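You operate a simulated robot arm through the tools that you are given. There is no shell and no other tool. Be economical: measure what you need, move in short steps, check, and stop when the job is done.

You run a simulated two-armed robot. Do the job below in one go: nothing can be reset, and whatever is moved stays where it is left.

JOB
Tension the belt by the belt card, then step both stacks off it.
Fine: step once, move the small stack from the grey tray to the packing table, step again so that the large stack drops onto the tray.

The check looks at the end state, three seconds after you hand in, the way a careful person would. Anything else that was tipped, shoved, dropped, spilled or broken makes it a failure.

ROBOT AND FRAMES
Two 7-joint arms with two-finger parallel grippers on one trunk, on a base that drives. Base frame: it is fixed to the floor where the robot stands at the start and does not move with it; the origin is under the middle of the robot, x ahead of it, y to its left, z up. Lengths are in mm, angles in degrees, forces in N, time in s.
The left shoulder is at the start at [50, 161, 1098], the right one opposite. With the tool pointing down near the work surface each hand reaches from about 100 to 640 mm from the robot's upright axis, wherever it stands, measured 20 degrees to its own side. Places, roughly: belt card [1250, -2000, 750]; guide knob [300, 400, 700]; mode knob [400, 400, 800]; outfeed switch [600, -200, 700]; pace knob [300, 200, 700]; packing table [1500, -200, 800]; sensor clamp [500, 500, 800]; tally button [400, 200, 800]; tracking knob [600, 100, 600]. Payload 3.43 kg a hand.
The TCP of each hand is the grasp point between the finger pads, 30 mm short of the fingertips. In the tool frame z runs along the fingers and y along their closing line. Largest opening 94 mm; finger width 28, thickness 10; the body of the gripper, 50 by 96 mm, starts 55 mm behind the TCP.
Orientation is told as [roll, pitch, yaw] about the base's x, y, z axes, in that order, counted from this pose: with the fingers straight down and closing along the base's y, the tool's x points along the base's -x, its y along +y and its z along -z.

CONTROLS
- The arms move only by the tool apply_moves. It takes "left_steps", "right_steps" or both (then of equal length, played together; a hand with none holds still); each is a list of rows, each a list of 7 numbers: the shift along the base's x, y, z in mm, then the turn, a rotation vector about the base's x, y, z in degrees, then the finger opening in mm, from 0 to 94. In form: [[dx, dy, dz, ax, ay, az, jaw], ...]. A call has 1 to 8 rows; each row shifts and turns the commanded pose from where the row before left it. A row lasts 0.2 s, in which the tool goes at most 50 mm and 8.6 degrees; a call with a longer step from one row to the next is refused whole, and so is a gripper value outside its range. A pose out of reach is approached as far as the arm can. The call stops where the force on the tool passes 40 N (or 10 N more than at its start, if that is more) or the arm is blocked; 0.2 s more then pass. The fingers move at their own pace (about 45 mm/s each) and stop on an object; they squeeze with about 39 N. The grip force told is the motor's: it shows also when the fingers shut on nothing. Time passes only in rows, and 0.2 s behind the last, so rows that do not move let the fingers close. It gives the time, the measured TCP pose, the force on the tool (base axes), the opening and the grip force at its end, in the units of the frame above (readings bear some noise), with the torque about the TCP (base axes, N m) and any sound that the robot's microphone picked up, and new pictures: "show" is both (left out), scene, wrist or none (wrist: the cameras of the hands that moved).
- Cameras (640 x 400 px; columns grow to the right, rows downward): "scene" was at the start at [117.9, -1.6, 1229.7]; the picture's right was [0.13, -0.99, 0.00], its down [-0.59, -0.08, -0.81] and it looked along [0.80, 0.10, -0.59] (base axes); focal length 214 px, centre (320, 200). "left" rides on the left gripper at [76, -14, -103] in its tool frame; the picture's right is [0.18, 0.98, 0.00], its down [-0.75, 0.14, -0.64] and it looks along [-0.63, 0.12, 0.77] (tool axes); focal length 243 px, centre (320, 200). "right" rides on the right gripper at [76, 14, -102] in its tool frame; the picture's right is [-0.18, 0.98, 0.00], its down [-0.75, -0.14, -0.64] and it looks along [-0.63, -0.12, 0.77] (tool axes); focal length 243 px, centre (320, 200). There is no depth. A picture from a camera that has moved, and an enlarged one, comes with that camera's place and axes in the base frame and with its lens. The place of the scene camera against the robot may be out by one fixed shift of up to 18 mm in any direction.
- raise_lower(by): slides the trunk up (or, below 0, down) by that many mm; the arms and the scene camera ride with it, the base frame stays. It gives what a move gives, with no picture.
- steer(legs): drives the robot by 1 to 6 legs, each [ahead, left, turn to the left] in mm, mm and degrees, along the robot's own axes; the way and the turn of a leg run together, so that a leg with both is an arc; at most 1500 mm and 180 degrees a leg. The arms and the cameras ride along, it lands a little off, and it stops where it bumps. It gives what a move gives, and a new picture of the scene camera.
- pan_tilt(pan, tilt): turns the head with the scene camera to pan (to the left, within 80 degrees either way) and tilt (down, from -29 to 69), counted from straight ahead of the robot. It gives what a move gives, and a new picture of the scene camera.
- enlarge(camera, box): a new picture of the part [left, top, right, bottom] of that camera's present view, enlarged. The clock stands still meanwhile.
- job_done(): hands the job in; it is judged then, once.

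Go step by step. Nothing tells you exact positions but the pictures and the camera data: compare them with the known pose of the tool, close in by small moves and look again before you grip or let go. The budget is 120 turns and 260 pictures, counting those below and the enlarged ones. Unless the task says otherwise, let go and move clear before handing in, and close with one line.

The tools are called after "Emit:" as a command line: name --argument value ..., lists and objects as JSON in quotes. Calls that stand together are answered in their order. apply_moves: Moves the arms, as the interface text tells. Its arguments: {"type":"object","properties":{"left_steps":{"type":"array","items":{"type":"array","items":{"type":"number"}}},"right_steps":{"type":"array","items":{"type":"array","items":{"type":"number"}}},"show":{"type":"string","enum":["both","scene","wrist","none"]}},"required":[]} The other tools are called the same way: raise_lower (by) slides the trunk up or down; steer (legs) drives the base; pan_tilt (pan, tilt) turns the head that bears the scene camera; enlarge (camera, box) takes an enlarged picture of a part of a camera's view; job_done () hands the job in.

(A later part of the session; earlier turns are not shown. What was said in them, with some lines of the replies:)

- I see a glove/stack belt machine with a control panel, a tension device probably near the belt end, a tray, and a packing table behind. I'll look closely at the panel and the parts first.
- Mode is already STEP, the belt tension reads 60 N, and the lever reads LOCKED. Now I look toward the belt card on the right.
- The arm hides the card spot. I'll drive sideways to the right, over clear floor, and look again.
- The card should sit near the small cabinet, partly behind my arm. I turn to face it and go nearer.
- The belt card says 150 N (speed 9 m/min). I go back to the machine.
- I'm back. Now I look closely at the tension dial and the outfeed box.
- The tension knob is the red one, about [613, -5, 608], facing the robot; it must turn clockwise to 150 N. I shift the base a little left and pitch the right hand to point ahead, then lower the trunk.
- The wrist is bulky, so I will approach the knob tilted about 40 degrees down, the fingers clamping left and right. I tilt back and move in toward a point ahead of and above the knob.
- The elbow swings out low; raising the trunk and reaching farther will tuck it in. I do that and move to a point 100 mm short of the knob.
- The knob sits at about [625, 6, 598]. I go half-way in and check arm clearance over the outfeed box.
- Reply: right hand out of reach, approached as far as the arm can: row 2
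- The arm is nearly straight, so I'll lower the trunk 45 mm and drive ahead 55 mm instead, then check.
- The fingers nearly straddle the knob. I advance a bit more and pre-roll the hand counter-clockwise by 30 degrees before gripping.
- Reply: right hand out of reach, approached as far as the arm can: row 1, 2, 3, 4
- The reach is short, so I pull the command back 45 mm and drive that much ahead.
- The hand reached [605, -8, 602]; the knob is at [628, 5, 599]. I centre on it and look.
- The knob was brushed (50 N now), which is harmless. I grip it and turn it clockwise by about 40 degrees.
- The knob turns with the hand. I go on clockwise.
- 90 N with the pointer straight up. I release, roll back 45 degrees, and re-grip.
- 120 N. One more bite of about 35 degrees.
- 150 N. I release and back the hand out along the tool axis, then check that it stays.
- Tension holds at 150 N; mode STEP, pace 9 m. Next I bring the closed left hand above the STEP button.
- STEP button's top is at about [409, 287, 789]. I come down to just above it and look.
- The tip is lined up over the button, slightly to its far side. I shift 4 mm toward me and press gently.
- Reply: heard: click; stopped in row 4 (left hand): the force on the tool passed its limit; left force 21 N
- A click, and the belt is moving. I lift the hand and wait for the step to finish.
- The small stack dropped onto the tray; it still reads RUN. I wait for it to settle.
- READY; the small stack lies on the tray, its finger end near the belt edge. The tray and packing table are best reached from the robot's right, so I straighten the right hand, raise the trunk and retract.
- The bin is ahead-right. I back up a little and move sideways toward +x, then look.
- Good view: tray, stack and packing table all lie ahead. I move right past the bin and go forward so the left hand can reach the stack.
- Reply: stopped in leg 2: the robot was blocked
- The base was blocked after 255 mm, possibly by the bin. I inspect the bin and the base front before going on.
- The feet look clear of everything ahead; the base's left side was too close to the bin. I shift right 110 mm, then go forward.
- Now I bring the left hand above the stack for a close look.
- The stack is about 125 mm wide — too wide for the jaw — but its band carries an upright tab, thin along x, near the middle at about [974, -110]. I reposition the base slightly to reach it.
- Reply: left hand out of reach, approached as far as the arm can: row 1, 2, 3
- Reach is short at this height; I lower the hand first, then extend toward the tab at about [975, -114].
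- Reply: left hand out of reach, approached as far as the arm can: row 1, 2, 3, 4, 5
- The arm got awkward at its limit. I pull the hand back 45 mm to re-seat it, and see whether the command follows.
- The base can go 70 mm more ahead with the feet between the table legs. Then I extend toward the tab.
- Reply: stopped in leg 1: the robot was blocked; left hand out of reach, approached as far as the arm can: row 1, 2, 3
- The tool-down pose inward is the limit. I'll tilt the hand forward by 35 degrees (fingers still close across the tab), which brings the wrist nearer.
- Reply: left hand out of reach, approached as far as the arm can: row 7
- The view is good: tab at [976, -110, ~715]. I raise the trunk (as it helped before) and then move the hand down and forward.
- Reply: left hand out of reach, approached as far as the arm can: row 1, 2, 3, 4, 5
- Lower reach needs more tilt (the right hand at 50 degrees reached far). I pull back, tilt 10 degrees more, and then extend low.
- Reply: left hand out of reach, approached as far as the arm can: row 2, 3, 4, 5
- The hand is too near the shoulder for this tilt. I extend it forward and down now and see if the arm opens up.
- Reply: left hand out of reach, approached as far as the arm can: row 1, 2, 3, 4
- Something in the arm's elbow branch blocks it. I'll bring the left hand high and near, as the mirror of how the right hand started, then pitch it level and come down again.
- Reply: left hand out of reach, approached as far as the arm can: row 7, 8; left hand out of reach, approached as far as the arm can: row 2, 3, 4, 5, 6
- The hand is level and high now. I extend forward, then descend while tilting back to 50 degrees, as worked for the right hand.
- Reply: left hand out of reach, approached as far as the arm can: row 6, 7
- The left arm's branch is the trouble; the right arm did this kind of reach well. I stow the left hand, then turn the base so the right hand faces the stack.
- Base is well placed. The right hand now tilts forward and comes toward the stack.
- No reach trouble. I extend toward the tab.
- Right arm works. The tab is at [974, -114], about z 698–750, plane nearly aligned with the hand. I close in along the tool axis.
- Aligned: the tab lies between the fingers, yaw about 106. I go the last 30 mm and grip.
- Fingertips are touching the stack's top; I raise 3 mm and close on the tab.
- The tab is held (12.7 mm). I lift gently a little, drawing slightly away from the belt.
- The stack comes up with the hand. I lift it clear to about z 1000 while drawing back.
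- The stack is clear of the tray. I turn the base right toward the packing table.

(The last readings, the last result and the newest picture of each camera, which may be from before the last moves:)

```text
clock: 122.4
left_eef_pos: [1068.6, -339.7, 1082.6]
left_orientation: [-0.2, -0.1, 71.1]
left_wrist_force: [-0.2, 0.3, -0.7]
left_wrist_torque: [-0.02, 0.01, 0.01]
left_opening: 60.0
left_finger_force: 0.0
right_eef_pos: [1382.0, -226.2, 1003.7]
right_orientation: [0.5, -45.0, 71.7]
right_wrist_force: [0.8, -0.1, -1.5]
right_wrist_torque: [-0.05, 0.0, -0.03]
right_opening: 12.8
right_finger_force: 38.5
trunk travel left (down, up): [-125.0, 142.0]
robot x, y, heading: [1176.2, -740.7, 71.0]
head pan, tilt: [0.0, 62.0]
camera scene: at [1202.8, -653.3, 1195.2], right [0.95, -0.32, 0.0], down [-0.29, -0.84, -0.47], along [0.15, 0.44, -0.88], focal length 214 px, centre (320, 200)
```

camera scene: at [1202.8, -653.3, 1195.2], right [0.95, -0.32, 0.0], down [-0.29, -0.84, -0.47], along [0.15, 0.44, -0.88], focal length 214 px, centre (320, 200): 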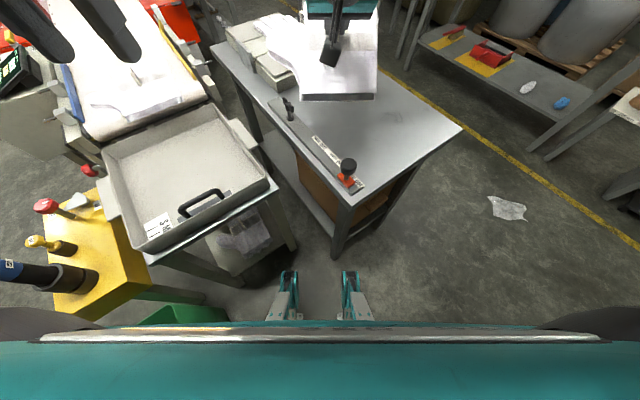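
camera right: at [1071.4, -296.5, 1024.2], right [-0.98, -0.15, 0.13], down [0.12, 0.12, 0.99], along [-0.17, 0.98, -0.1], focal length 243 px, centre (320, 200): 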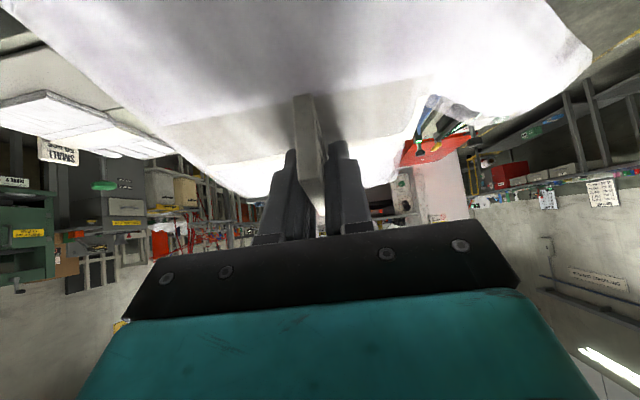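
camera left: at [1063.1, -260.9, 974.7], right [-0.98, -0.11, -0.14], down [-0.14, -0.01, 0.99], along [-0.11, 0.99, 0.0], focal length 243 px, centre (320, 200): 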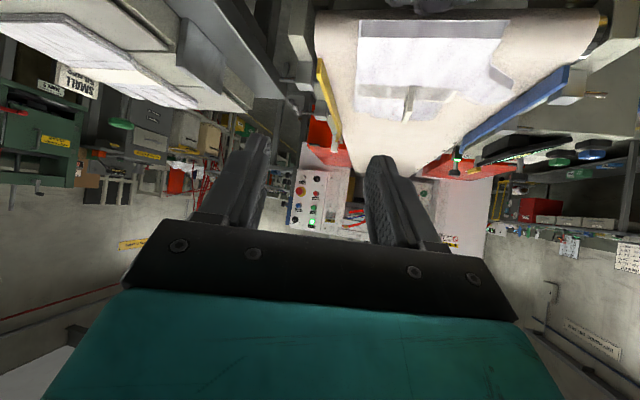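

The packing table's free area is centred about [1480, -195]. I carry the stack there and align it with the table, staying high.

Emit:
apply_moves --right_steps '[[33, 10, -15, 0, 0, 6.5, 0], [33, 10, -15, 0, 0, 6.5, 0], [32, 11, -15, 0, 0, 6.5, 0], [0, 0, -20, 0, 0, 0, 0]]'

Emit:
enlarge --camera "scene" --box '[220, 0, 480, 220]'

```text
clock: 123.4
left_eef_pos: [1069.1, -341.0, 1083.7]
left_orientation: [-0.2, -0.1, 71.3]
left_wrist_force: [-0.6, -0.6, 0.6]
left_wrist_torque: [-0.01, 0.02, -0.05]
left_opening: 60.1
left_finger_force: 0.0
right_eef_pos: [1481.3, -193.9, 940.4]
right_orientation: [0.5, -45.0, 91.3]
right_wrist_force: [-0.3, 0.5, -1.3]
right_wrist_torque: [-0.01, 0.01, 0.01]
right_opening: 12.9
right_finger_force: 39.0
trunk travel left (down, up): [-125.0, 142.0]
robot x, y, heading: [1175.6, -738.6, 71.3]
head pan, tilt: [0.0, 62.0]
camera scene: at [1202.7, -653.2, 1195.2], right [0.95, -0.32, 0.0], down [-0.29, -0.84, -0.47], along [0.15, 0.44, -0.88], focal length 214 px, centre (320, 200)
camera right: at [1471.3, -321.1, 959.3], right [-0.99, 0.1, 0.14], down [0.14, 0.08, 0.99], along [0.09, 0.99, -0.1], focal length 243 px, centre (320, 200)
```

scene: 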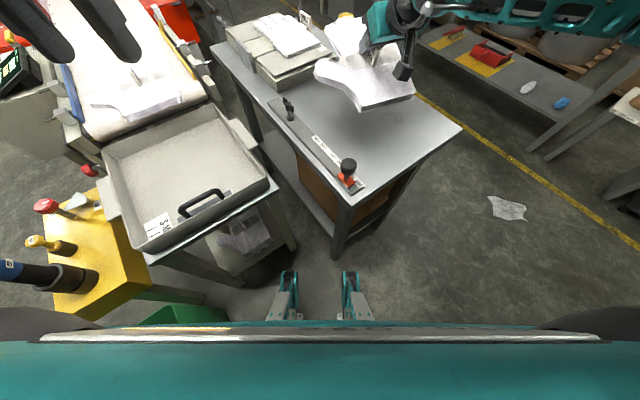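
right: 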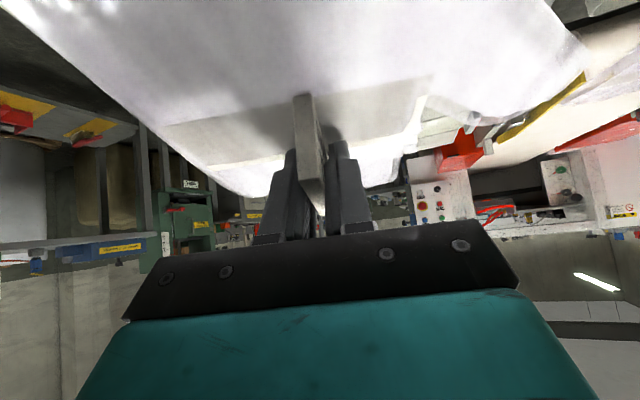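

```text
1.82 times, centred on (350, 110) of scene
camera zoom: at [1202.7, -653.2, 1195.2], right [0.95, -0.32, 0.0], down [-0.29, -0.84, -0.47], along [0.15, 0.44, -0.88], focal length 390 px, centre (266, 364)
```

zoom: 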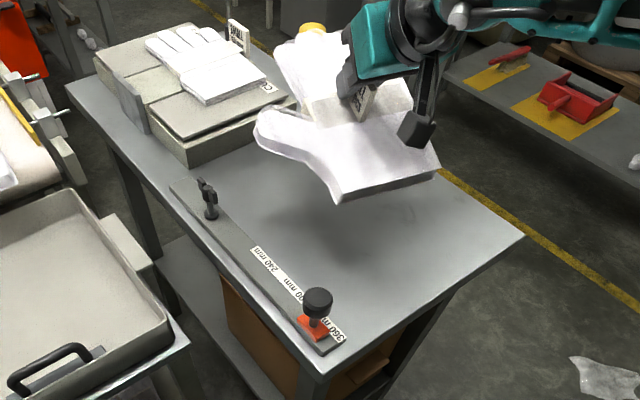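

It hovers over the free area; I shift 40 mm toward me away from the kit, then lower by steps.

Emit:
apply_moves --right_steps '[[3, -40, 0, 0, 0, 0, 0], [0, 0, -20, 0, 0, 0, 0], [0, 0, -15, 0, 0, 0, 0]]' --show "none"

Emit:
enlarge --camera "scene" --box '[220, 0, 480, 220]'

```text
clock: 124.2
left_eef_pos: [1069.4, -340.3, 1083.9]
left_orientation: [-0.3, -0.1, 71.2]
left_wrist_force: [-0.5, 0.6, 0.1]
left_wrist_torque: [-0.02, 0.02, 0.01]
left_opening: 60.1
left_finger_force: 0.1
right_eef_pos: [1483.1, -234.6, 904.9]
right_orientation: [0.5, -45.0, 91.2]
right_wrist_force: [0.9, -0.2, -0.9]
right_wrist_torque: [-0.01, 0.0, -0.02]
right_opening: 12.4
right_finger_force: 38.6
trunk travel left (down, up): [-125.0, 142.0]
robot x, y, heading: [1175.3, -742.1, 71.0]
head pan, tilt: [0.0, 62.0]
```

```text
1.82 times, centred on (350, 110) of scene
camera zoom: at [1202.8, -653.2, 1195.2], right [0.95, -0.32, 0.0], down [-0.29, -0.84, -0.47], along [0.15, 0.44, -0.88], focal length 390 px, centre (266, 364)
```

zoom: 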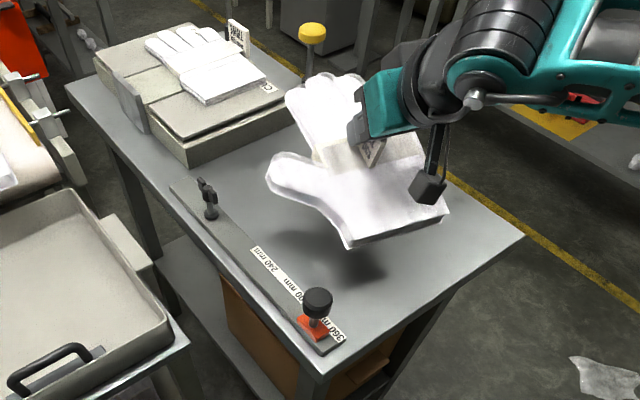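

Good placement. I lower in small steps, watching for contact.

Emit:
apply_moves --right_steps '[[0, 0, -10, 0, 0, 0, 0], [0, 0, -10, 0, 0, 0, 0], [0, 0, -8, 0, 0, 0, 0], [0, 0, 0, 0, 0, 0, 0]]' --show "none"

Emit:
enlarge --camera "scene" --box '[220, 0, 480, 220]'

```text
clock: 125.2
left_eef_pos: [1069.0, -342.0, 1083.6]
left_orientation: [-0.2, 0.0, 71.2]
left_wrist_force: [-0.3, 0.1, 0.1]
left_wrist_torque: [-0.01, 0.01, 0.01]
left_opening: 60.2
left_finger_force: 0.1
right_eef_pos: [1483.8, -235.4, 875.3]
right_orientation: [0.4, -45.0, 91.2]
right_wrist_force: [0.0, -0.8, -1.9]
right_wrist_torque: [0.02, 0.01, -0.03]
right_opening: 12.7
right_finger_force: 39.0
trunk travel left (down, up): [-125.0, 142.0]
robot x, y, heading: [1175.2, -740.5, 71.1]
head pan, tilt: [0.0, 62.0]
```

```text
1.82 times, centred on (350, 110) of scene
camera zoom: at [1202.7, -653.3, 1195.2], right [0.95, -0.32, 0.0], down [-0.29, -0.84, -0.47], along [0.15, 0.44, -0.88], focal length 390 px, centre (266, 364)
```

zoom: 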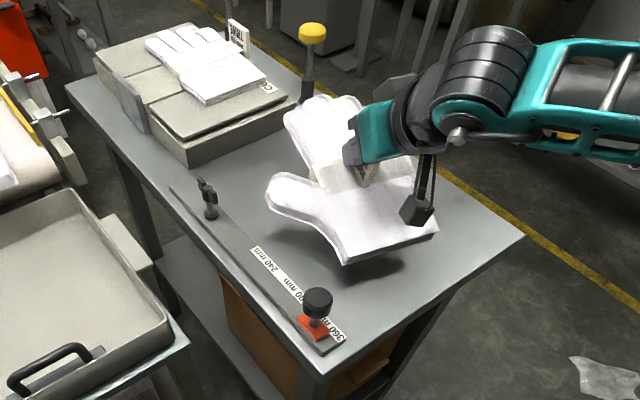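

Emit:
apply_moves --right_steps '[[0, 0, -8, 0, 0, 0, 0], [0, 0, -7, 0, 0, 0, 0], [0, 0, 0, 0, 0, 0, 0]]' --show "none"

Emit:
enlarge --camera "scene" --box '[300, 40, 460, 180]'

```text
clock: 126.0
left_eef_pos: [1069.5, -342.9, 1083.5]
left_orientation: [-0.2, 0.0, 71.2]
left_wrist_force: [0.0, 0.7, 0.6]
left_wrist_torque: [0.01, 0.0, 0.02]
left_opening: 60.5
left_finger_force: 0.1
right_eef_pos: [1483.1, -235.0, 861.4]
right_orientation: [0.4, -45.0, 91.1]
right_wrist_force: [-0.7, 0.3, -0.6]
right_wrist_torque: [0.02, -0.01, 0.0]
right_opening: 12.6
right_finger_force: 38.7
trunk travel left (down, up): [-125.0, 142.0]
robot x, y, heading: [1176.9, -739.5, 71.0]
head pan, tilt: [0.0, 62.0]
```

```text
2.86 times, centred on (380, 110) of scene
camera zoom: at [1202.7, -653.3, 1195.2], right [0.95, -0.32, 0.0], down [-0.29, -0.84, -0.47], along [0.15, 0.44, -0.88], focal length 613 px, centre (149, 457)
```

zoom: 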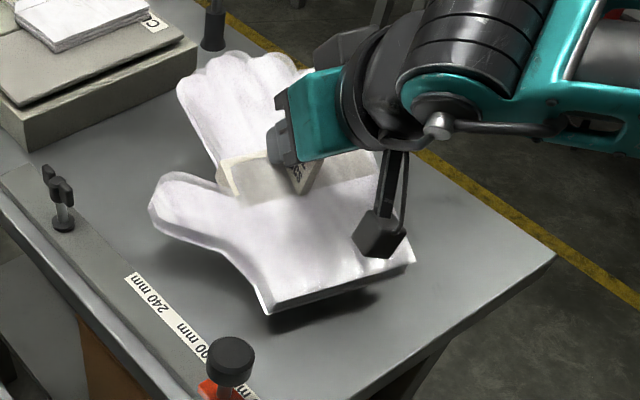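

Emit:
apply_moves --right_steps '[[0, 0, -6, 0, 0, 0, 0], [0, 0, -6, 0, 0, 0, 0], [0, 0, 0, 0, 0, 0, 0]]' --show "none"

Emit:
enlarge --camera "scene" --box '[300, 40, 460, 180]'

```text
clock: 126.8
left_eef_pos: [1070.4, -341.6, 1082.7]
left_orientation: [-0.3, -0.2, 71.1]
left_wrist_force: [-0.7, 1.0, 0.8]
left_wrist_torque: [-0.02, 0.01, 0.02]
left_opening: 60.1
left_finger_force: 0.0
right_eef_pos: [1484.9, -233.8, 849.7]
right_orientation: [0.4, -45.0, 91.2]
right_wrist_force: [0.2, -0.4, -0.2]
right_wrist_torque: [-0.02, -0.02, 0.01]
right_opening: 12.7
right_finger_force: 38.8
trunk travel left (down, up): [-125.0, 142.0]
robot x, y, heading: [1175.2, -738.1, 71.2]
head pan, tilt: [0.0, 62.0]
```

```text
2.86 times, centred on (380, 110) of scene
camera zoom: at [1202.7, -653.3, 1195.2], right [0.95, -0.32, 0.0], down [-0.29, -0.84, -0.47], along [0.15, 0.44, -0.88], focal length 613 px, centre (149, 457)
```

zoom: 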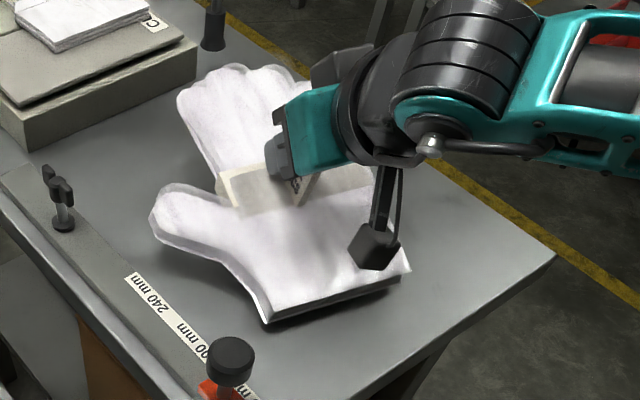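

Still a small gap by the shadow. I lower further.

Emit:
apply_moves --right_steps '[[0, 0, -5, 0, 0, 0, 0], [0, 0, -4, 0, 0, 0, 0], [0, 0, 0, 0, 0, 0, 0]]' --show "none"

Emit:
enlarge --camera "scene" --box '[300, 40, 460, 180]'

```text
clock: 127.6
left_eef_pos: [1071.1, -341.1, 1082.5]
left_orientation: [-0.2, -0.1, 71.2]
left_wrist_force: [0.5, -0.8, -0.1]
left_wrist_torque: [-0.01, 0.0, 0.0]
left_opening: 59.9
left_finger_force: 0.0
right_eef_pos: [1483.9, -234.5, 840.4]
right_orientation: [0.4, -45.1, 91.2]
right_wrist_force: [0.8, -0.6, -0.8]
right_wrist_torque: [0.07, -0.01, 0.01]
right_opening: 12.5
right_finger_force: 39.2
trunk travel left (down, up): [-125.0, 142.0]
robot x, y, heading: [1178.5, -742.3, 70.9]
head pan, tilt: [0.0, 62.0]
```

```text
2.86 times, centred on (380, 110) of scene
camera zoom: at [1202.7, -653.3, 1195.2], right [0.95, -0.32, 0.0], down [-0.29, -0.84, -0.47], along [0.15, 0.44, -0.88], focal length 613 px, centre (149, 457)
```

zoom: 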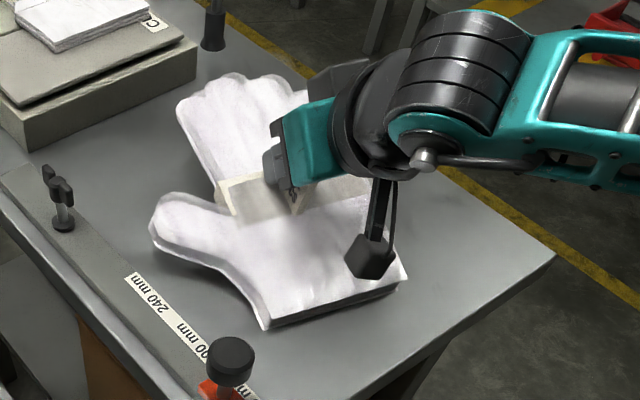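

Emit:
apply_moves --right_steps '[[0, 0, -4, 0, 0, 0, 0], [0, 0, -3, 0, 0, 0, 0], [0, 0, -3, 0, 0, 0, 0], [0, 0, 0, 0, 0, 0, 0]]' --show "none"

Emit:
enlarge --camera "scene" --box '[300, 40, 460, 180]'

```text
clock: 128.6
left_eef_pos: [1069.9, -341.6, 1082.8]
left_orientation: [-0.2, -0.1, 71.3]
left_wrist_force: [-0.4, 0.5, -0.3]
left_wrist_torque: [-0.01, 0.0, 0.03]
left_opening: 59.9
left_finger_force: 0.0
right_eef_pos: [1483.0, -234.7, 831.5]
right_orientation: [0.5, -45.2, 91.3]
right_wrist_force: [-0.3, 4.6, 14.1]
right_wrist_torque: [-1.32, -0.14, -0.01]
right_opening: 12.6
right_finger_force: 39.5
trunk travel left (down, up): [-125.0, 142.0]
robot x, y, heading: [1181.8, -736.2, 71.1]
head pan, tilt: [0.0, 62.0]
```

```text
2.86 times, centred on (380, 110) of scene
camera zoom: at [1201.9, -653.8, 1195.3], right [0.95, -0.32, 0.0], down [-0.29, -0.83, -0.47], along [0.15, 0.44, -0.88], focal length 613 px, centre (149, 457)
```

zoom: 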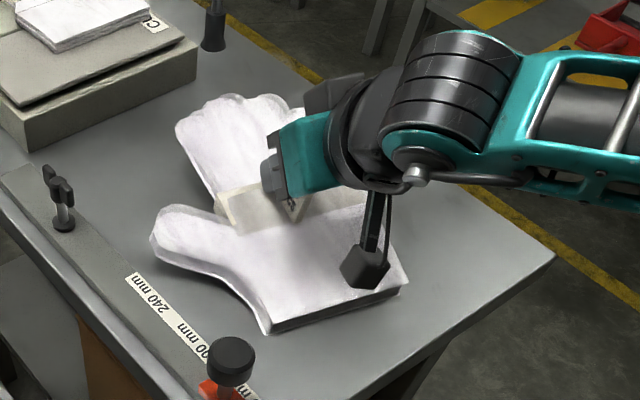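

Contact: 14 N upward. I ease 1 mm, open, and back out along the tool axis.

Emit:
apply_moves --right_steps '[[0, 0, 1, 0, 0, 0, 0], [0, 0, 0, 0, 0, 0, 24], [0, 0, 0, 0, 0, 0, 56], [0, 0, 0, 0, 0, 0, 56], [0, -10, 15, 0, 0, 0, 56], [0, -25, 30, 0, 0, 0, 56], [0, -25, 35, 0, 0, 0, 56], [0, -25, 35, 0, 0, 0, 56]]'

Emit:
enlarge --camera "scene" --box '[220, 0, 480, 220]'

```text
clock: 130.4
left_eef_pos: [1070.3, -341.5, 1083.0]
left_orientation: [-0.2, -0.3, 71.2]
left_wrist_force: [0.6, 0.5, 0.6]
left_wrist_torque: [0.0, 0.02, -0.03]
left_opening: 60.2
left_finger_force: 0.0
right_eef_pos: [1482.3, -321.5, 944.0]
right_orientation: [0.3, -45.0, 91.2]
right_wrist_force: [-0.3, -0.1, 0.1]
right_wrist_torque: [0.0, 0.02, 0.0]
right_opening: 56.1
right_finger_force: 0.0
trunk travel left (down, up): [-125.0, 142.0]
robot x, y, heading: [1177.0, -740.1, 71.1]
head pan, tilt: [0.0, 62.0]
camera scene: at [1202.6, -653.6, 1195.2], right [0.95, -0.32, 0.0], down [-0.29, -0.83, -0.47], along [0.15, 0.44, -0.88], focal length 214 px, centre (320, 200)
camera right: at [1472.4, -448.4, 964.1], right [-0.99, 0.1, 0.13], down [0.14, 0.08, 0.99], along [0.09, 0.99, -0.1], focal length 243 px, centre (320, 200)
```

scene: 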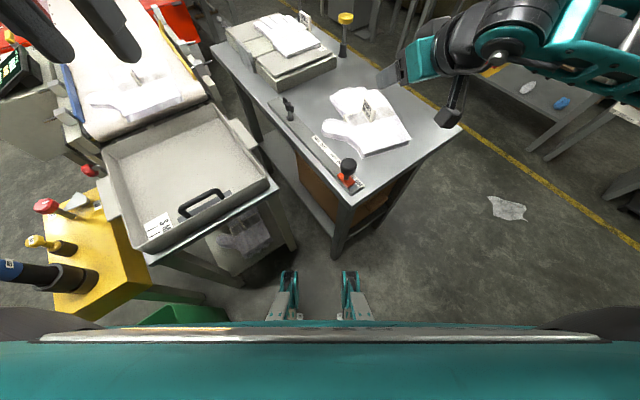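
right: 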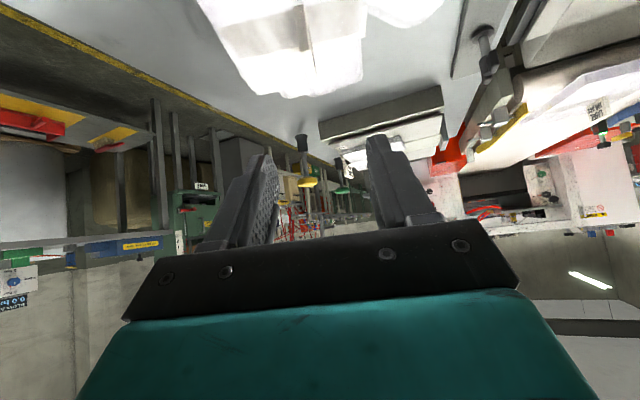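

```text
1.82 times, centred on (350, 110) of scene
camera zoom: at [1202.6, -653.6, 1195.2], right [0.95, -0.32, 0.0], down [-0.29, -0.83, -0.47], along [0.15, 0.44, -0.88], focal length 390 px, centre (266, 364)
```

zoom: 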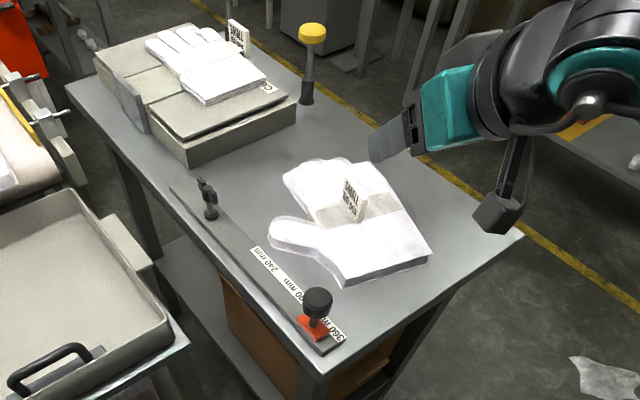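

The small stack stands well on the packing table, untouched tab upright. I straighten the right hand and drive the way back.

Emit:
apply_moves --right_steps '[[0, -14, 20, -6.5, 0, 0, 60], [-2, -14, 20, -6.5, 0, 0, 60], [-2, -14, 20, -6.5, 0, 0, 60], [-2, -14, 20, -6.5, 0, 0, 60], [-2, -14, 20, -6.5, 0, -5, 60], [-2, -14, 20, -6.5, 0, -5, 60], [-2, -14, 10, -6, 0, -8, 60], [0, 0, 0, 0, 0, -2, 60]]' --show "none"

Emit:
steer --legs '[[0, 0, 19], [0, -45, 0], [-400, 0, 0]]'

```text
refused: row 7 steps farther than a row can; nothing moved
```

```text
clock: 134.4
left_eef_pos: [992.0, -798.0, 1082.8]
left_orientation: [-0.3, -0.2, 90.2]
left_wrist_force: [-0.3, 0.1, -0.3]
left_wrist_torque: [0.0, 0.02, 0.02]
left_opening: 60.2
left_finger_force: 0.1
right_eef_pos: [1375.1, -644.6, 943.9]
right_orientation: [0.4, -45.0, 110.4]
right_wrist_force: [-0.3, 0.0, -0.3]
right_wrist_torque: [0.0, -0.02, 0.02]
right_opening: 56.0
right_finger_force: 0.0
trunk travel left (down, up): [-125.0, 142.0]
robot x, y, heading: [1226.2, -1138.2, 90.5]
head pan, tilt: [0.0, 62.0]
camera scene: at [1213.9, -1048.2, 1195.2], right [1.0, 0.0, 0.0], down [0.0, -0.88, -0.47], along [0.0, 0.47, -0.88], focal length 214 px, centre (320, 200)
```

scene: 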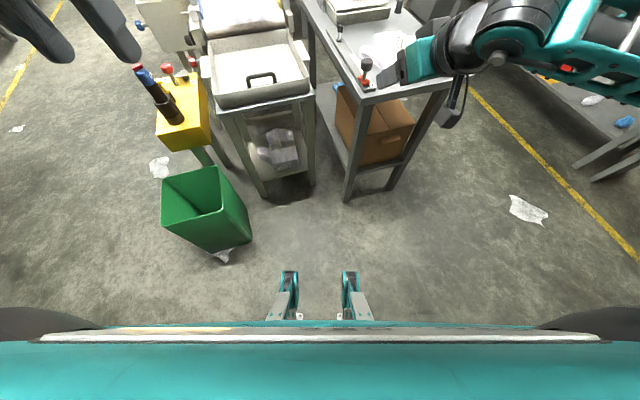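

The turn went clear. Now I straighten the right hand properly and continue driving.

Emit:
apply_moves --right_steps '[[0, 0, 20, -6, -2.2, 0, 60], [0, -5, 20, -6, -2.2, 0, 60], [0, -10, 20, -6, -2.2, 0, 60], [0, -10, 20, -6, -2.2, 0, 60], [0, -10, 20, -6, -2.2, 0, 60], [0, -5, 20, -6, -2.2, 0, 60], [0, 0, 0, -6, -2.2, 0, 60], [0, 0, 0, 0, 0, -8, 60]]' --show "none"

Emit:
apply_moves --right_steps '[[0, 0, 0, 0, 0, -8, 60], [0, 0, 0, 0, 0, -4, 60]]' --show "none"

Emit:
steer --legs '[[0, 1376, 0]]'

```text
clock: 136.2
left_eef_pos: [990.7, -800.0, 1082.1]
left_orientation: [-0.2, -0.1, 90.3]
left_wrist_force: [-1.0, 0.8, -0.1]
left_wrist_torque: [0.01, -0.02, 0.01]
left_opening: 60.3
left_finger_force: 0.1
right_eef_pos: [1375.3, -683.6, 1063.8]
right_orientation: [0.5, -0.2, 102.3]
right_wrist_force: [-1.1, -0.3, 0.5]
right_wrist_torque: [0.01, 0.02, 0.03]
right_opening: 60.0
right_finger_force: 0.0
trunk travel left (down, up): [-125.0, 142.0]
robot x, y, heading: [1222.2, -1138.5, 90.3]
head pan, tilt: [0.0, 62.0]
```

```text
clock: 136.8
left_eef_pos: [991.5, -798.4, 1082.8]
left_orientation: [-0.3, -0.1, 90.3]
left_wrist_force: [0.1, -0.7, 0.3]
left_wrist_torque: [0.03, 0.0, -0.03]
left_opening: 60.1
left_finger_force: 0.1
right_eef_pos: [1373.5, -683.4, 1065.1]
right_orientation: [0.4, -0.3, 90.2]
right_wrist_force: [-0.1, -0.1, -0.1]
right_wrist_torque: [-0.01, 0.02, -0.01]
right_opening: 59.8
right_finger_force: 0.0
trunk travel left (down, up): [-125.0, 142.0]
robot x, y, heading: [1223.4, -1139.7, 90.2]
head pan, tilt: [0.0, 62.0]
```

```text
clock: 143.6
left_eef_pos: [-357.4, -797.6, 1083.3]
left_orientation: [-0.1, -0.2, 90.0]
left_wrist_force: [-1.0, 0.0, 1.1]
left_wrist_torque: [-0.01, 0.0, -0.01]
left_opening: 60.0
left_finger_force: 0.0
right_eef_pos: [26.9, -684.0, 1064.7]
right_orientation: [0.5, -0.4, 89.9]
right_wrist_force: [0.5, -0.4, -0.2]
right_wrist_torque: [-0.01, 0.01, -0.02]
right_opening: 60.1
right_finger_force: 0.0
trunk travel left (down, up): [-125.0, 142.0]
robot x, y, heading: [-121.2, -1139.2, 89.9]
head pan, tilt: [0.0, 62.0]
camera scene: at [-135.2, -1048.5, 1195.2], right [1.0, 0.0, 0.0], down [0.0, -0.88, -0.47], along [0.0, 0.47, -0.88], focal length 214 px, centre (320, 200)
```

scene: 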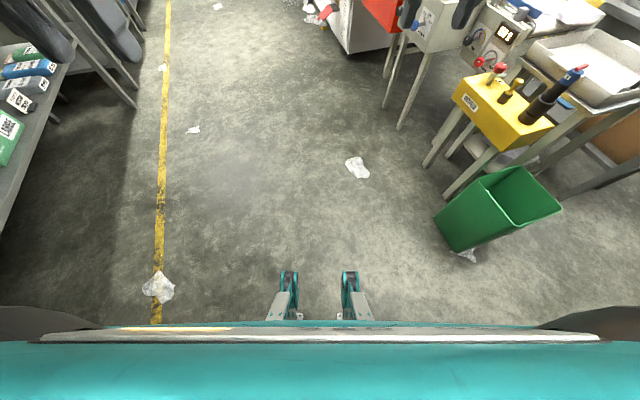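

Emit:
steer --legs '[[0, 0, -89.9], [-35, 0, 0], [0, 1232, 0]]'

Emit:
pan_tilt --pan 5 --tilt 40

```text
clock: 154.0
left_eef_pos: [184.0, 292.2, 1083.5]
left_orientation: [-0.2, 0.0, -0.4]
left_wrist_force: [-0.1, -0.3, 0.0]
left_wrist_torque: [0.0, -0.03, -0.01]
left_opening: 60.0
left_finger_force: 0.1
right_eef_pos: [294.1, -93.6, 1064.2]
right_orientation: [0.5, -0.2, -0.4]
right_wrist_force: [0.3, -0.5, 0.5]
right_wrist_torque: [-0.02, 0.01, -0.01]
right_opening: 59.8
right_finger_force: 0.1
trunk travel left (down, up): [-125.0, 142.0]
robot x, y, heading: [-160.2, 63.5, -0.5]
head pan, tilt: [0.0, 62.0]
camera scene: at [-62.8, 50.6, 1195.2], right [-0.01, -1.0, 0.0], down [-0.88, 0.01, -0.47], along [0.47, 0.0, -0.88], focal length 214 px, centre (320, 200)
```

scene: 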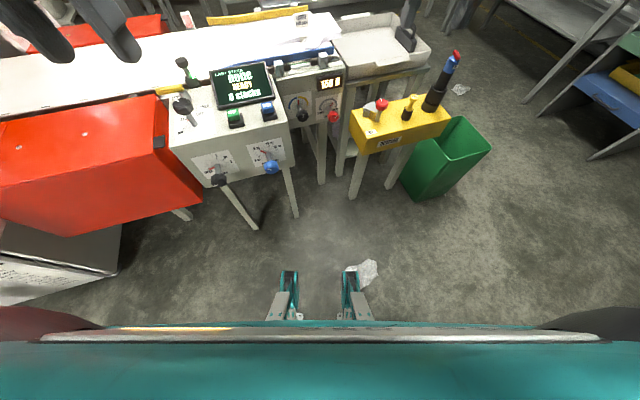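

```text
clock: 154.8
left_eef_pos: [185.6, 293.0, 1084.1]
left_orientation: [-0.3, 0.0, -0.4]
left_wrist_force: [0.1, 0.1, -0.4]
left_wrist_torque: [-0.02, 0.01, 0.01]
left_opening: 60.0
left_finger_force: 0.0
right_eef_pos: [295.7, -92.3, 1063.8]
right_orientation: [0.5, -0.3, -0.4]
right_wrist_force: [0.2, -0.4, 0.0]
right_wrist_torque: [-0.01, -0.01, -0.01]
right_opening: 60.3
right_finger_force: 0.0
trunk travel left (down, up): [-125.0, 142.0]
robot x, y, heading: [-160.9, 64.6, -0.6]
head pan, tilt: [5.0, 40.0]
camera scene: at [-42.3, 57.7, 1224.2], right [0.08, -1.0, 0.0], down [-0.64, -0.05, -0.77], along [0.76, 0.06, -0.64], focal length 214 px, centre (320, 200)
```

scene: 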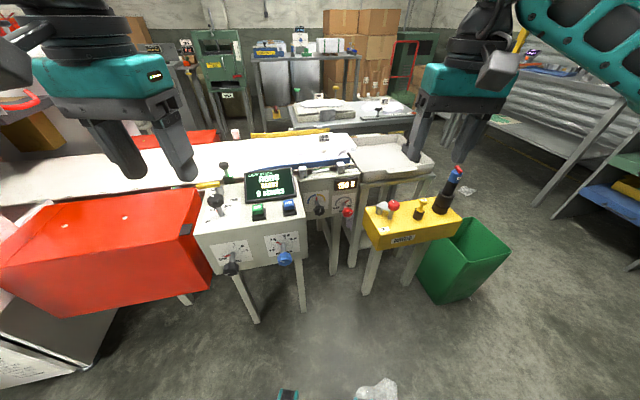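

The floor rag is close to my right foot, so I first shift left 45 mm, then go ahead as before.

Emit:
steer --legs '[[0, 45, 0.6], [132, 0, 0]]'

Emit:
raise_lower --by -85

```text
clock: 156.6
left_eef_pos: [314.6, 339.7, 1083.4]
left_orientation: [-0.2, 0.0, 0.2]
left_wrist_force: [-0.2, -0.3, 0.0]
left_wrist_torque: [-0.03, 0.01, 0.03]
left_opening: 59.8
left_finger_force: 0.0
right_eef_pos: [428.7, -44.6, 1063.5]
right_orientation: [0.6, -0.2, 0.1]
right_wrist_force: [0.1, 0.1, 0.5]
right_wrist_torque: [0.04, 0.01, -0.01]
right_opening: 60.0
right_finger_force: 0.0
trunk travel left (down, up): [-125.0, 142.0]
robot x, y, heading: [-27.2, 106.3, 0.0]
head pan, tilt: [5.0, 40.0]
camera scene: at [89.9, 103.3, 1224.1], right [0.09, -1.0, 0.0], down [-0.64, -0.06, -0.77], along [0.76, 0.07, -0.64], focal length 214 px, centre (320, 200)
```

scene: 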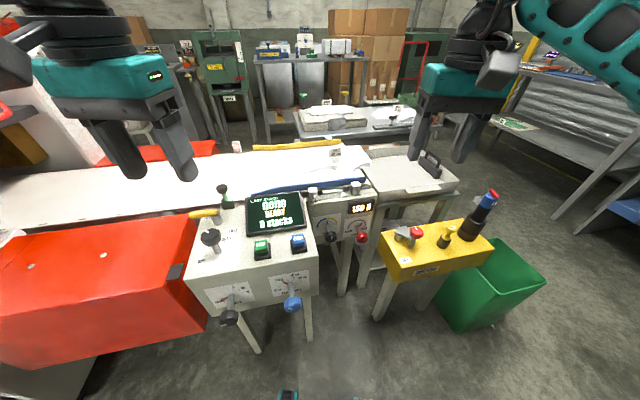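

```text
clock: 157.8
left_eef_pos: [313.8, 339.4, 998.7]
left_orientation: [-0.2, -0.2, 0.2]
left_wrist_force: [0.3, 0.1, -0.3]
left_wrist_torque: [-0.01, 0.02, 0.0]
left_opening: 60.1
left_finger_force: 0.1
right_eef_pos: [429.7, -43.7, 979.2]
right_orientation: [0.7, -0.3, 0.0]
right_wrist_force: [0.2, 0.2, -0.3]
right_wrist_torque: [-0.02, 0.01, 0.0]
right_opening: 60.0
right_finger_force: 0.2
trunk travel left (down, up): [-40.0, 227.0]
robot x, y, heading: [-25.3, 107.5, -0.1]
head pan, tilt: [5.0, 40.0]
```

Now I move the closed left hand above STEP again at [407, 288].

Emit:
apply_moves --left_steps '[[30, -10, 0, 0, 0, 0, 0], [30, -15, 0, 0, 0, 0, 0], [30, -20, -10, 0, 0, 0, 0], [3, -7, -40, 0, 0, 0, 0], [0, 0, -40, 0, 0, 0, 0], [0, 0, -40, 0, 0, 0, 0], [0, 0, -20, 0, 0, 0, 0]]'

```text
clock: 159.4
left_eef_pos: [409.3, 285.0, 849.2]
left_orientation: [-0.2, -0.2, 0.2]
left_wrist_force: [-0.3, -0.5, -0.4]
left_wrist_torque: [0.02, -0.01, 0.02]
left_opening: 0.1
left_finger_force: 33.1
right_eef_pos: [429.1, -43.9, 980.6]
right_orientation: [0.6, -0.3, 0.0]
right_wrist_force: [-0.9, -0.5, 0.4]
right_wrist_torque: [0.02, -0.01, 0.04]
right_opening: 60.3
right_finger_force: 0.0
trunk travel left (down, up): [-40.0, 227.0]
robot x, y, heading: [-25.3, 107.0, -0.0]
head pan, tilt: [5.0, 40.0]
camera scene: at [89.4, 103.4, 1139.2], right [0.09, -1.0, 0.0], down [-0.64, -0.06, -0.77], along [0.76, 0.07, -0.64], focal length 214 px, centre (320, 200)
camera left: at [333.2, 270.3, 951.8], right [-0.19, 0.98, 0.0], down [0.75, 0.14, 0.64], along [0.63, 0.12, -0.76], focal length 243 px, centre (320, 200)
```

scene: 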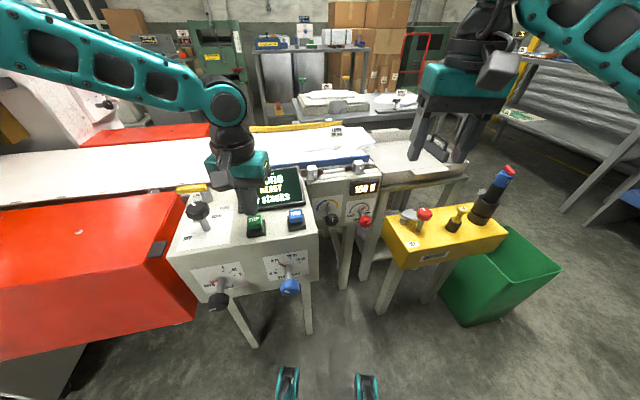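
left: 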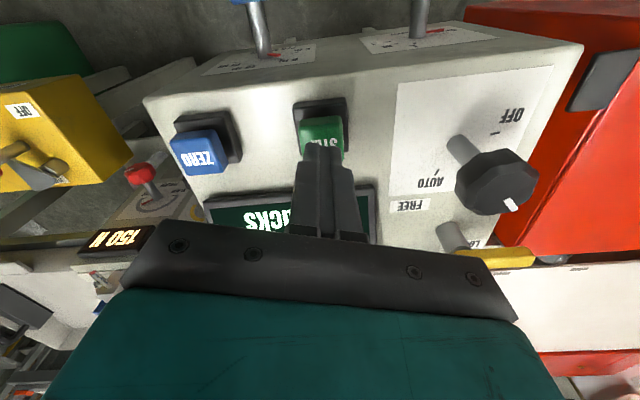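

Aligned as before. I press once more.

Emit:
apply_moves --left_steps '[[-3, 3, -14, 0, 0, 0, 0], [0, 0, -6, 0, 0, 0, 0], [0, 0, -5, 0, 0, 0, 0], [0, 0, -4, 0, 0, 0, 0], [0, 0, -3, 0, 0, 0, 0]]' --show "none"

Emit:
apply_moves --left_steps '[[0, 0, 30, 0, 0, 0, 0], [0, 0, 30, 0, 0, 0, 0], [0, 0, 30, 0, 0, 0, 0], [0, 0, 0, 0, 0, 0, 0], [0, 0, 0, 0, 0, 0, 0], [0, 0, 0, 0, 0, 0, 0], [0, 0, 0, 0, 0, 0, 0], [0, 0, 0, 0, 0, 0, 0]]' --show "scene"

```text
clock: 160.6
left_eef_pos: [405.9, 289.3, 824.8]
left_orientation: [-0.3, -0.9, 0.1]
left_wrist_force: [-8.8, 3.2, 19.7]
left_wrist_torque: [0.13, 0.54, -0.03]
left_opening: 0.0
left_finger_force: 32.8
right_eef_pos: [427.3, -43.8, 980.3]
right_orientation: [0.7, -0.3, 0.1]
right_wrist_force: [-0.2, 0.1, -0.9]
right_wrist_torque: [-0.02, -0.05, -0.01]
right_opening: 59.9
right_finger_force: 0.0
trunk travel left (down, up): [-40.0, 227.0]
robot x, y, heading: [-25.7, 108.4, 0.2]
head pan, tilt: [5.0, 40.0]
heard: click
stopped in row 5 (left hand): the force on the tool passed its limit (the readings are from after the stop); the commanded pose is now the measured one
```

```text
clock: 162.4
left_eef_pos: [406.5, 290.4, 913.3]
left_orientation: [-0.3, -0.7, 0.1]
left_wrist_force: [0.0, 0.3, 0.0]
left_wrist_torque: [-0.01, -0.01, 0.01]
left_opening: 0.0
left_finger_force: 32.4
right_eef_pos: [428.1, -44.8, 979.1]
right_orientation: [0.5, -0.4, 0.1]
right_wrist_force: [0.6, 0.1, -0.4]
right_wrist_torque: [0.02, 0.0, -0.05]
right_opening: 59.8
right_finger_force: 0.1
trunk travel left (down, up): [-40.0, 227.0]
robot x, y, heading: [-31.8, 108.6, 0.1]
head pan, tilt: [5.0, 40.0]
camera scene: at [89.2, 103.5, 1139.2], right [0.09, -1.0, 0.0], down [-0.64, -0.06, -0.77], along [0.76, 0.07, -0.64], focal length 214 px, centre (320, 200)
```

scene: 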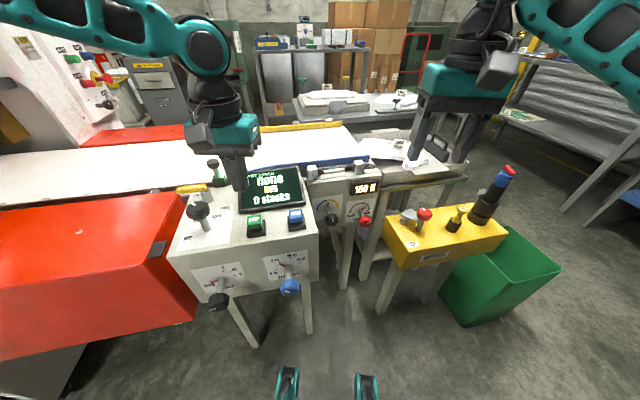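

Belt moved and the large stack has gone off. I wait and move the right hand aside to see the tray.

Emit:
apply_moves --left_steps '[[0, 0, 30, 0, 0, 0, 40], [-30, 0, 0, 0, 0, 0, 60], [-30, 0, 0, 0, 0, 0, 60], [-30, 0, 0, 0, 0, 0, 60], [0, 0, 0, 0, 0, 0, 60], [0, 0, 0, 0, 0, 0, 60]]' --right_steps '[[-20, -20, 30, 0, 0, 0, 60], [-20, -30, 30, 0, 0, 0, 60], [-20, -30, 30, 0, 0, 0, 60], [-20, -30, 30, 0, 0, 0, 60], [0, 0, 0, 0, 0, 0, 60], [0, 0, 0, 0, 0, 0, 60]]' --show "scene"

Emit:
enlarge --camera "scene" --box '[220, 70, 480, 240]'

```text
clock: 163.8
left_eef_pos: [318.2, 290.5, 940.3]
left_orientation: [-0.3, -0.7, 0.2]
left_wrist_force: [0.1, 1.1, -0.4]
left_wrist_torque: [-0.01, 0.01, 0.04]
left_opening: 59.9
left_finger_force: 0.0
right_eef_pos: [349.3, -153.0, 1101.5]
right_orientation: [0.7, -0.2, 0.1]
right_wrist_force: [-0.4, 0.7, 0.2]
right_wrist_torque: [0.03, 0.0, 0.03]
right_opening: 59.9
right_finger_force: 0.1
trunk travel left (down, up): [-40.0, 227.0]
robot x, y, heading: [-29.9, 114.6, -0.2]
head pan, tilt: [5.0, 40.0]
camera scene: at [89.3, 103.5, 1139.2], right [0.09, -1.0, 0.0], down [-0.64, -0.06, -0.77], along [0.76, 0.07, -0.64], focal length 214 px, centre (320, 200)
```

scene: 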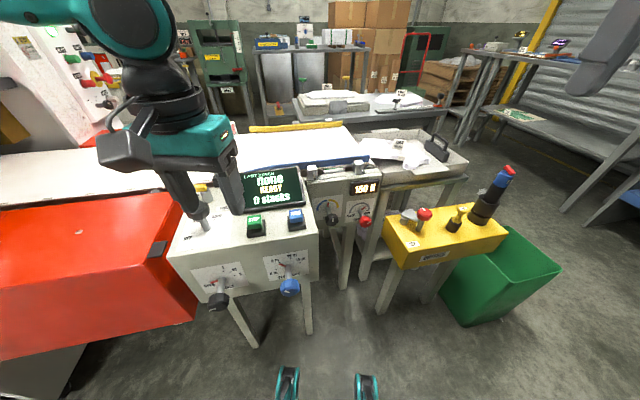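

```text
2.35 times, centred on (350, 155) of scene
camera zoom: at [89.3, 103.5, 1139.2], right [0.09, -1.0, 0.0], down [-0.64, -0.06, -0.77], along [0.76, 0.07, -0.64], focal length 505 px, centre (249, 306)
```

zoom: 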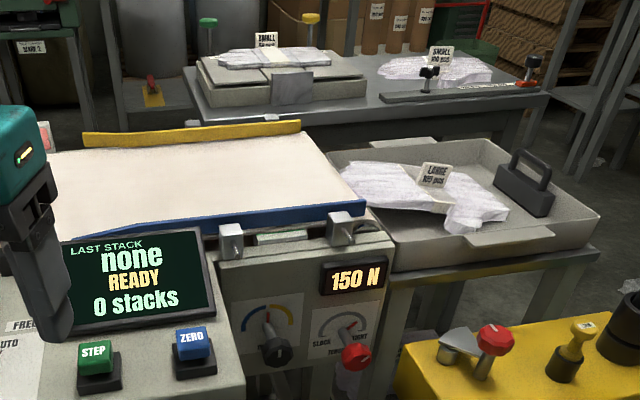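

The large stack lies in the tray, the small one on the packing table, the belt shows READY at 150 N, and both hands are clear. I hand in.

Emit:
job_done

```text
The job is handed in.
```

I set the belt to 150 N by the belt card and stepped both stacks off it. The small stack is on the packing table and the large stack is in the grey tray. The base was blocked twice while I drove near the green bin. I think the bin was not moved, but I couldn't confirm it from the pictures.
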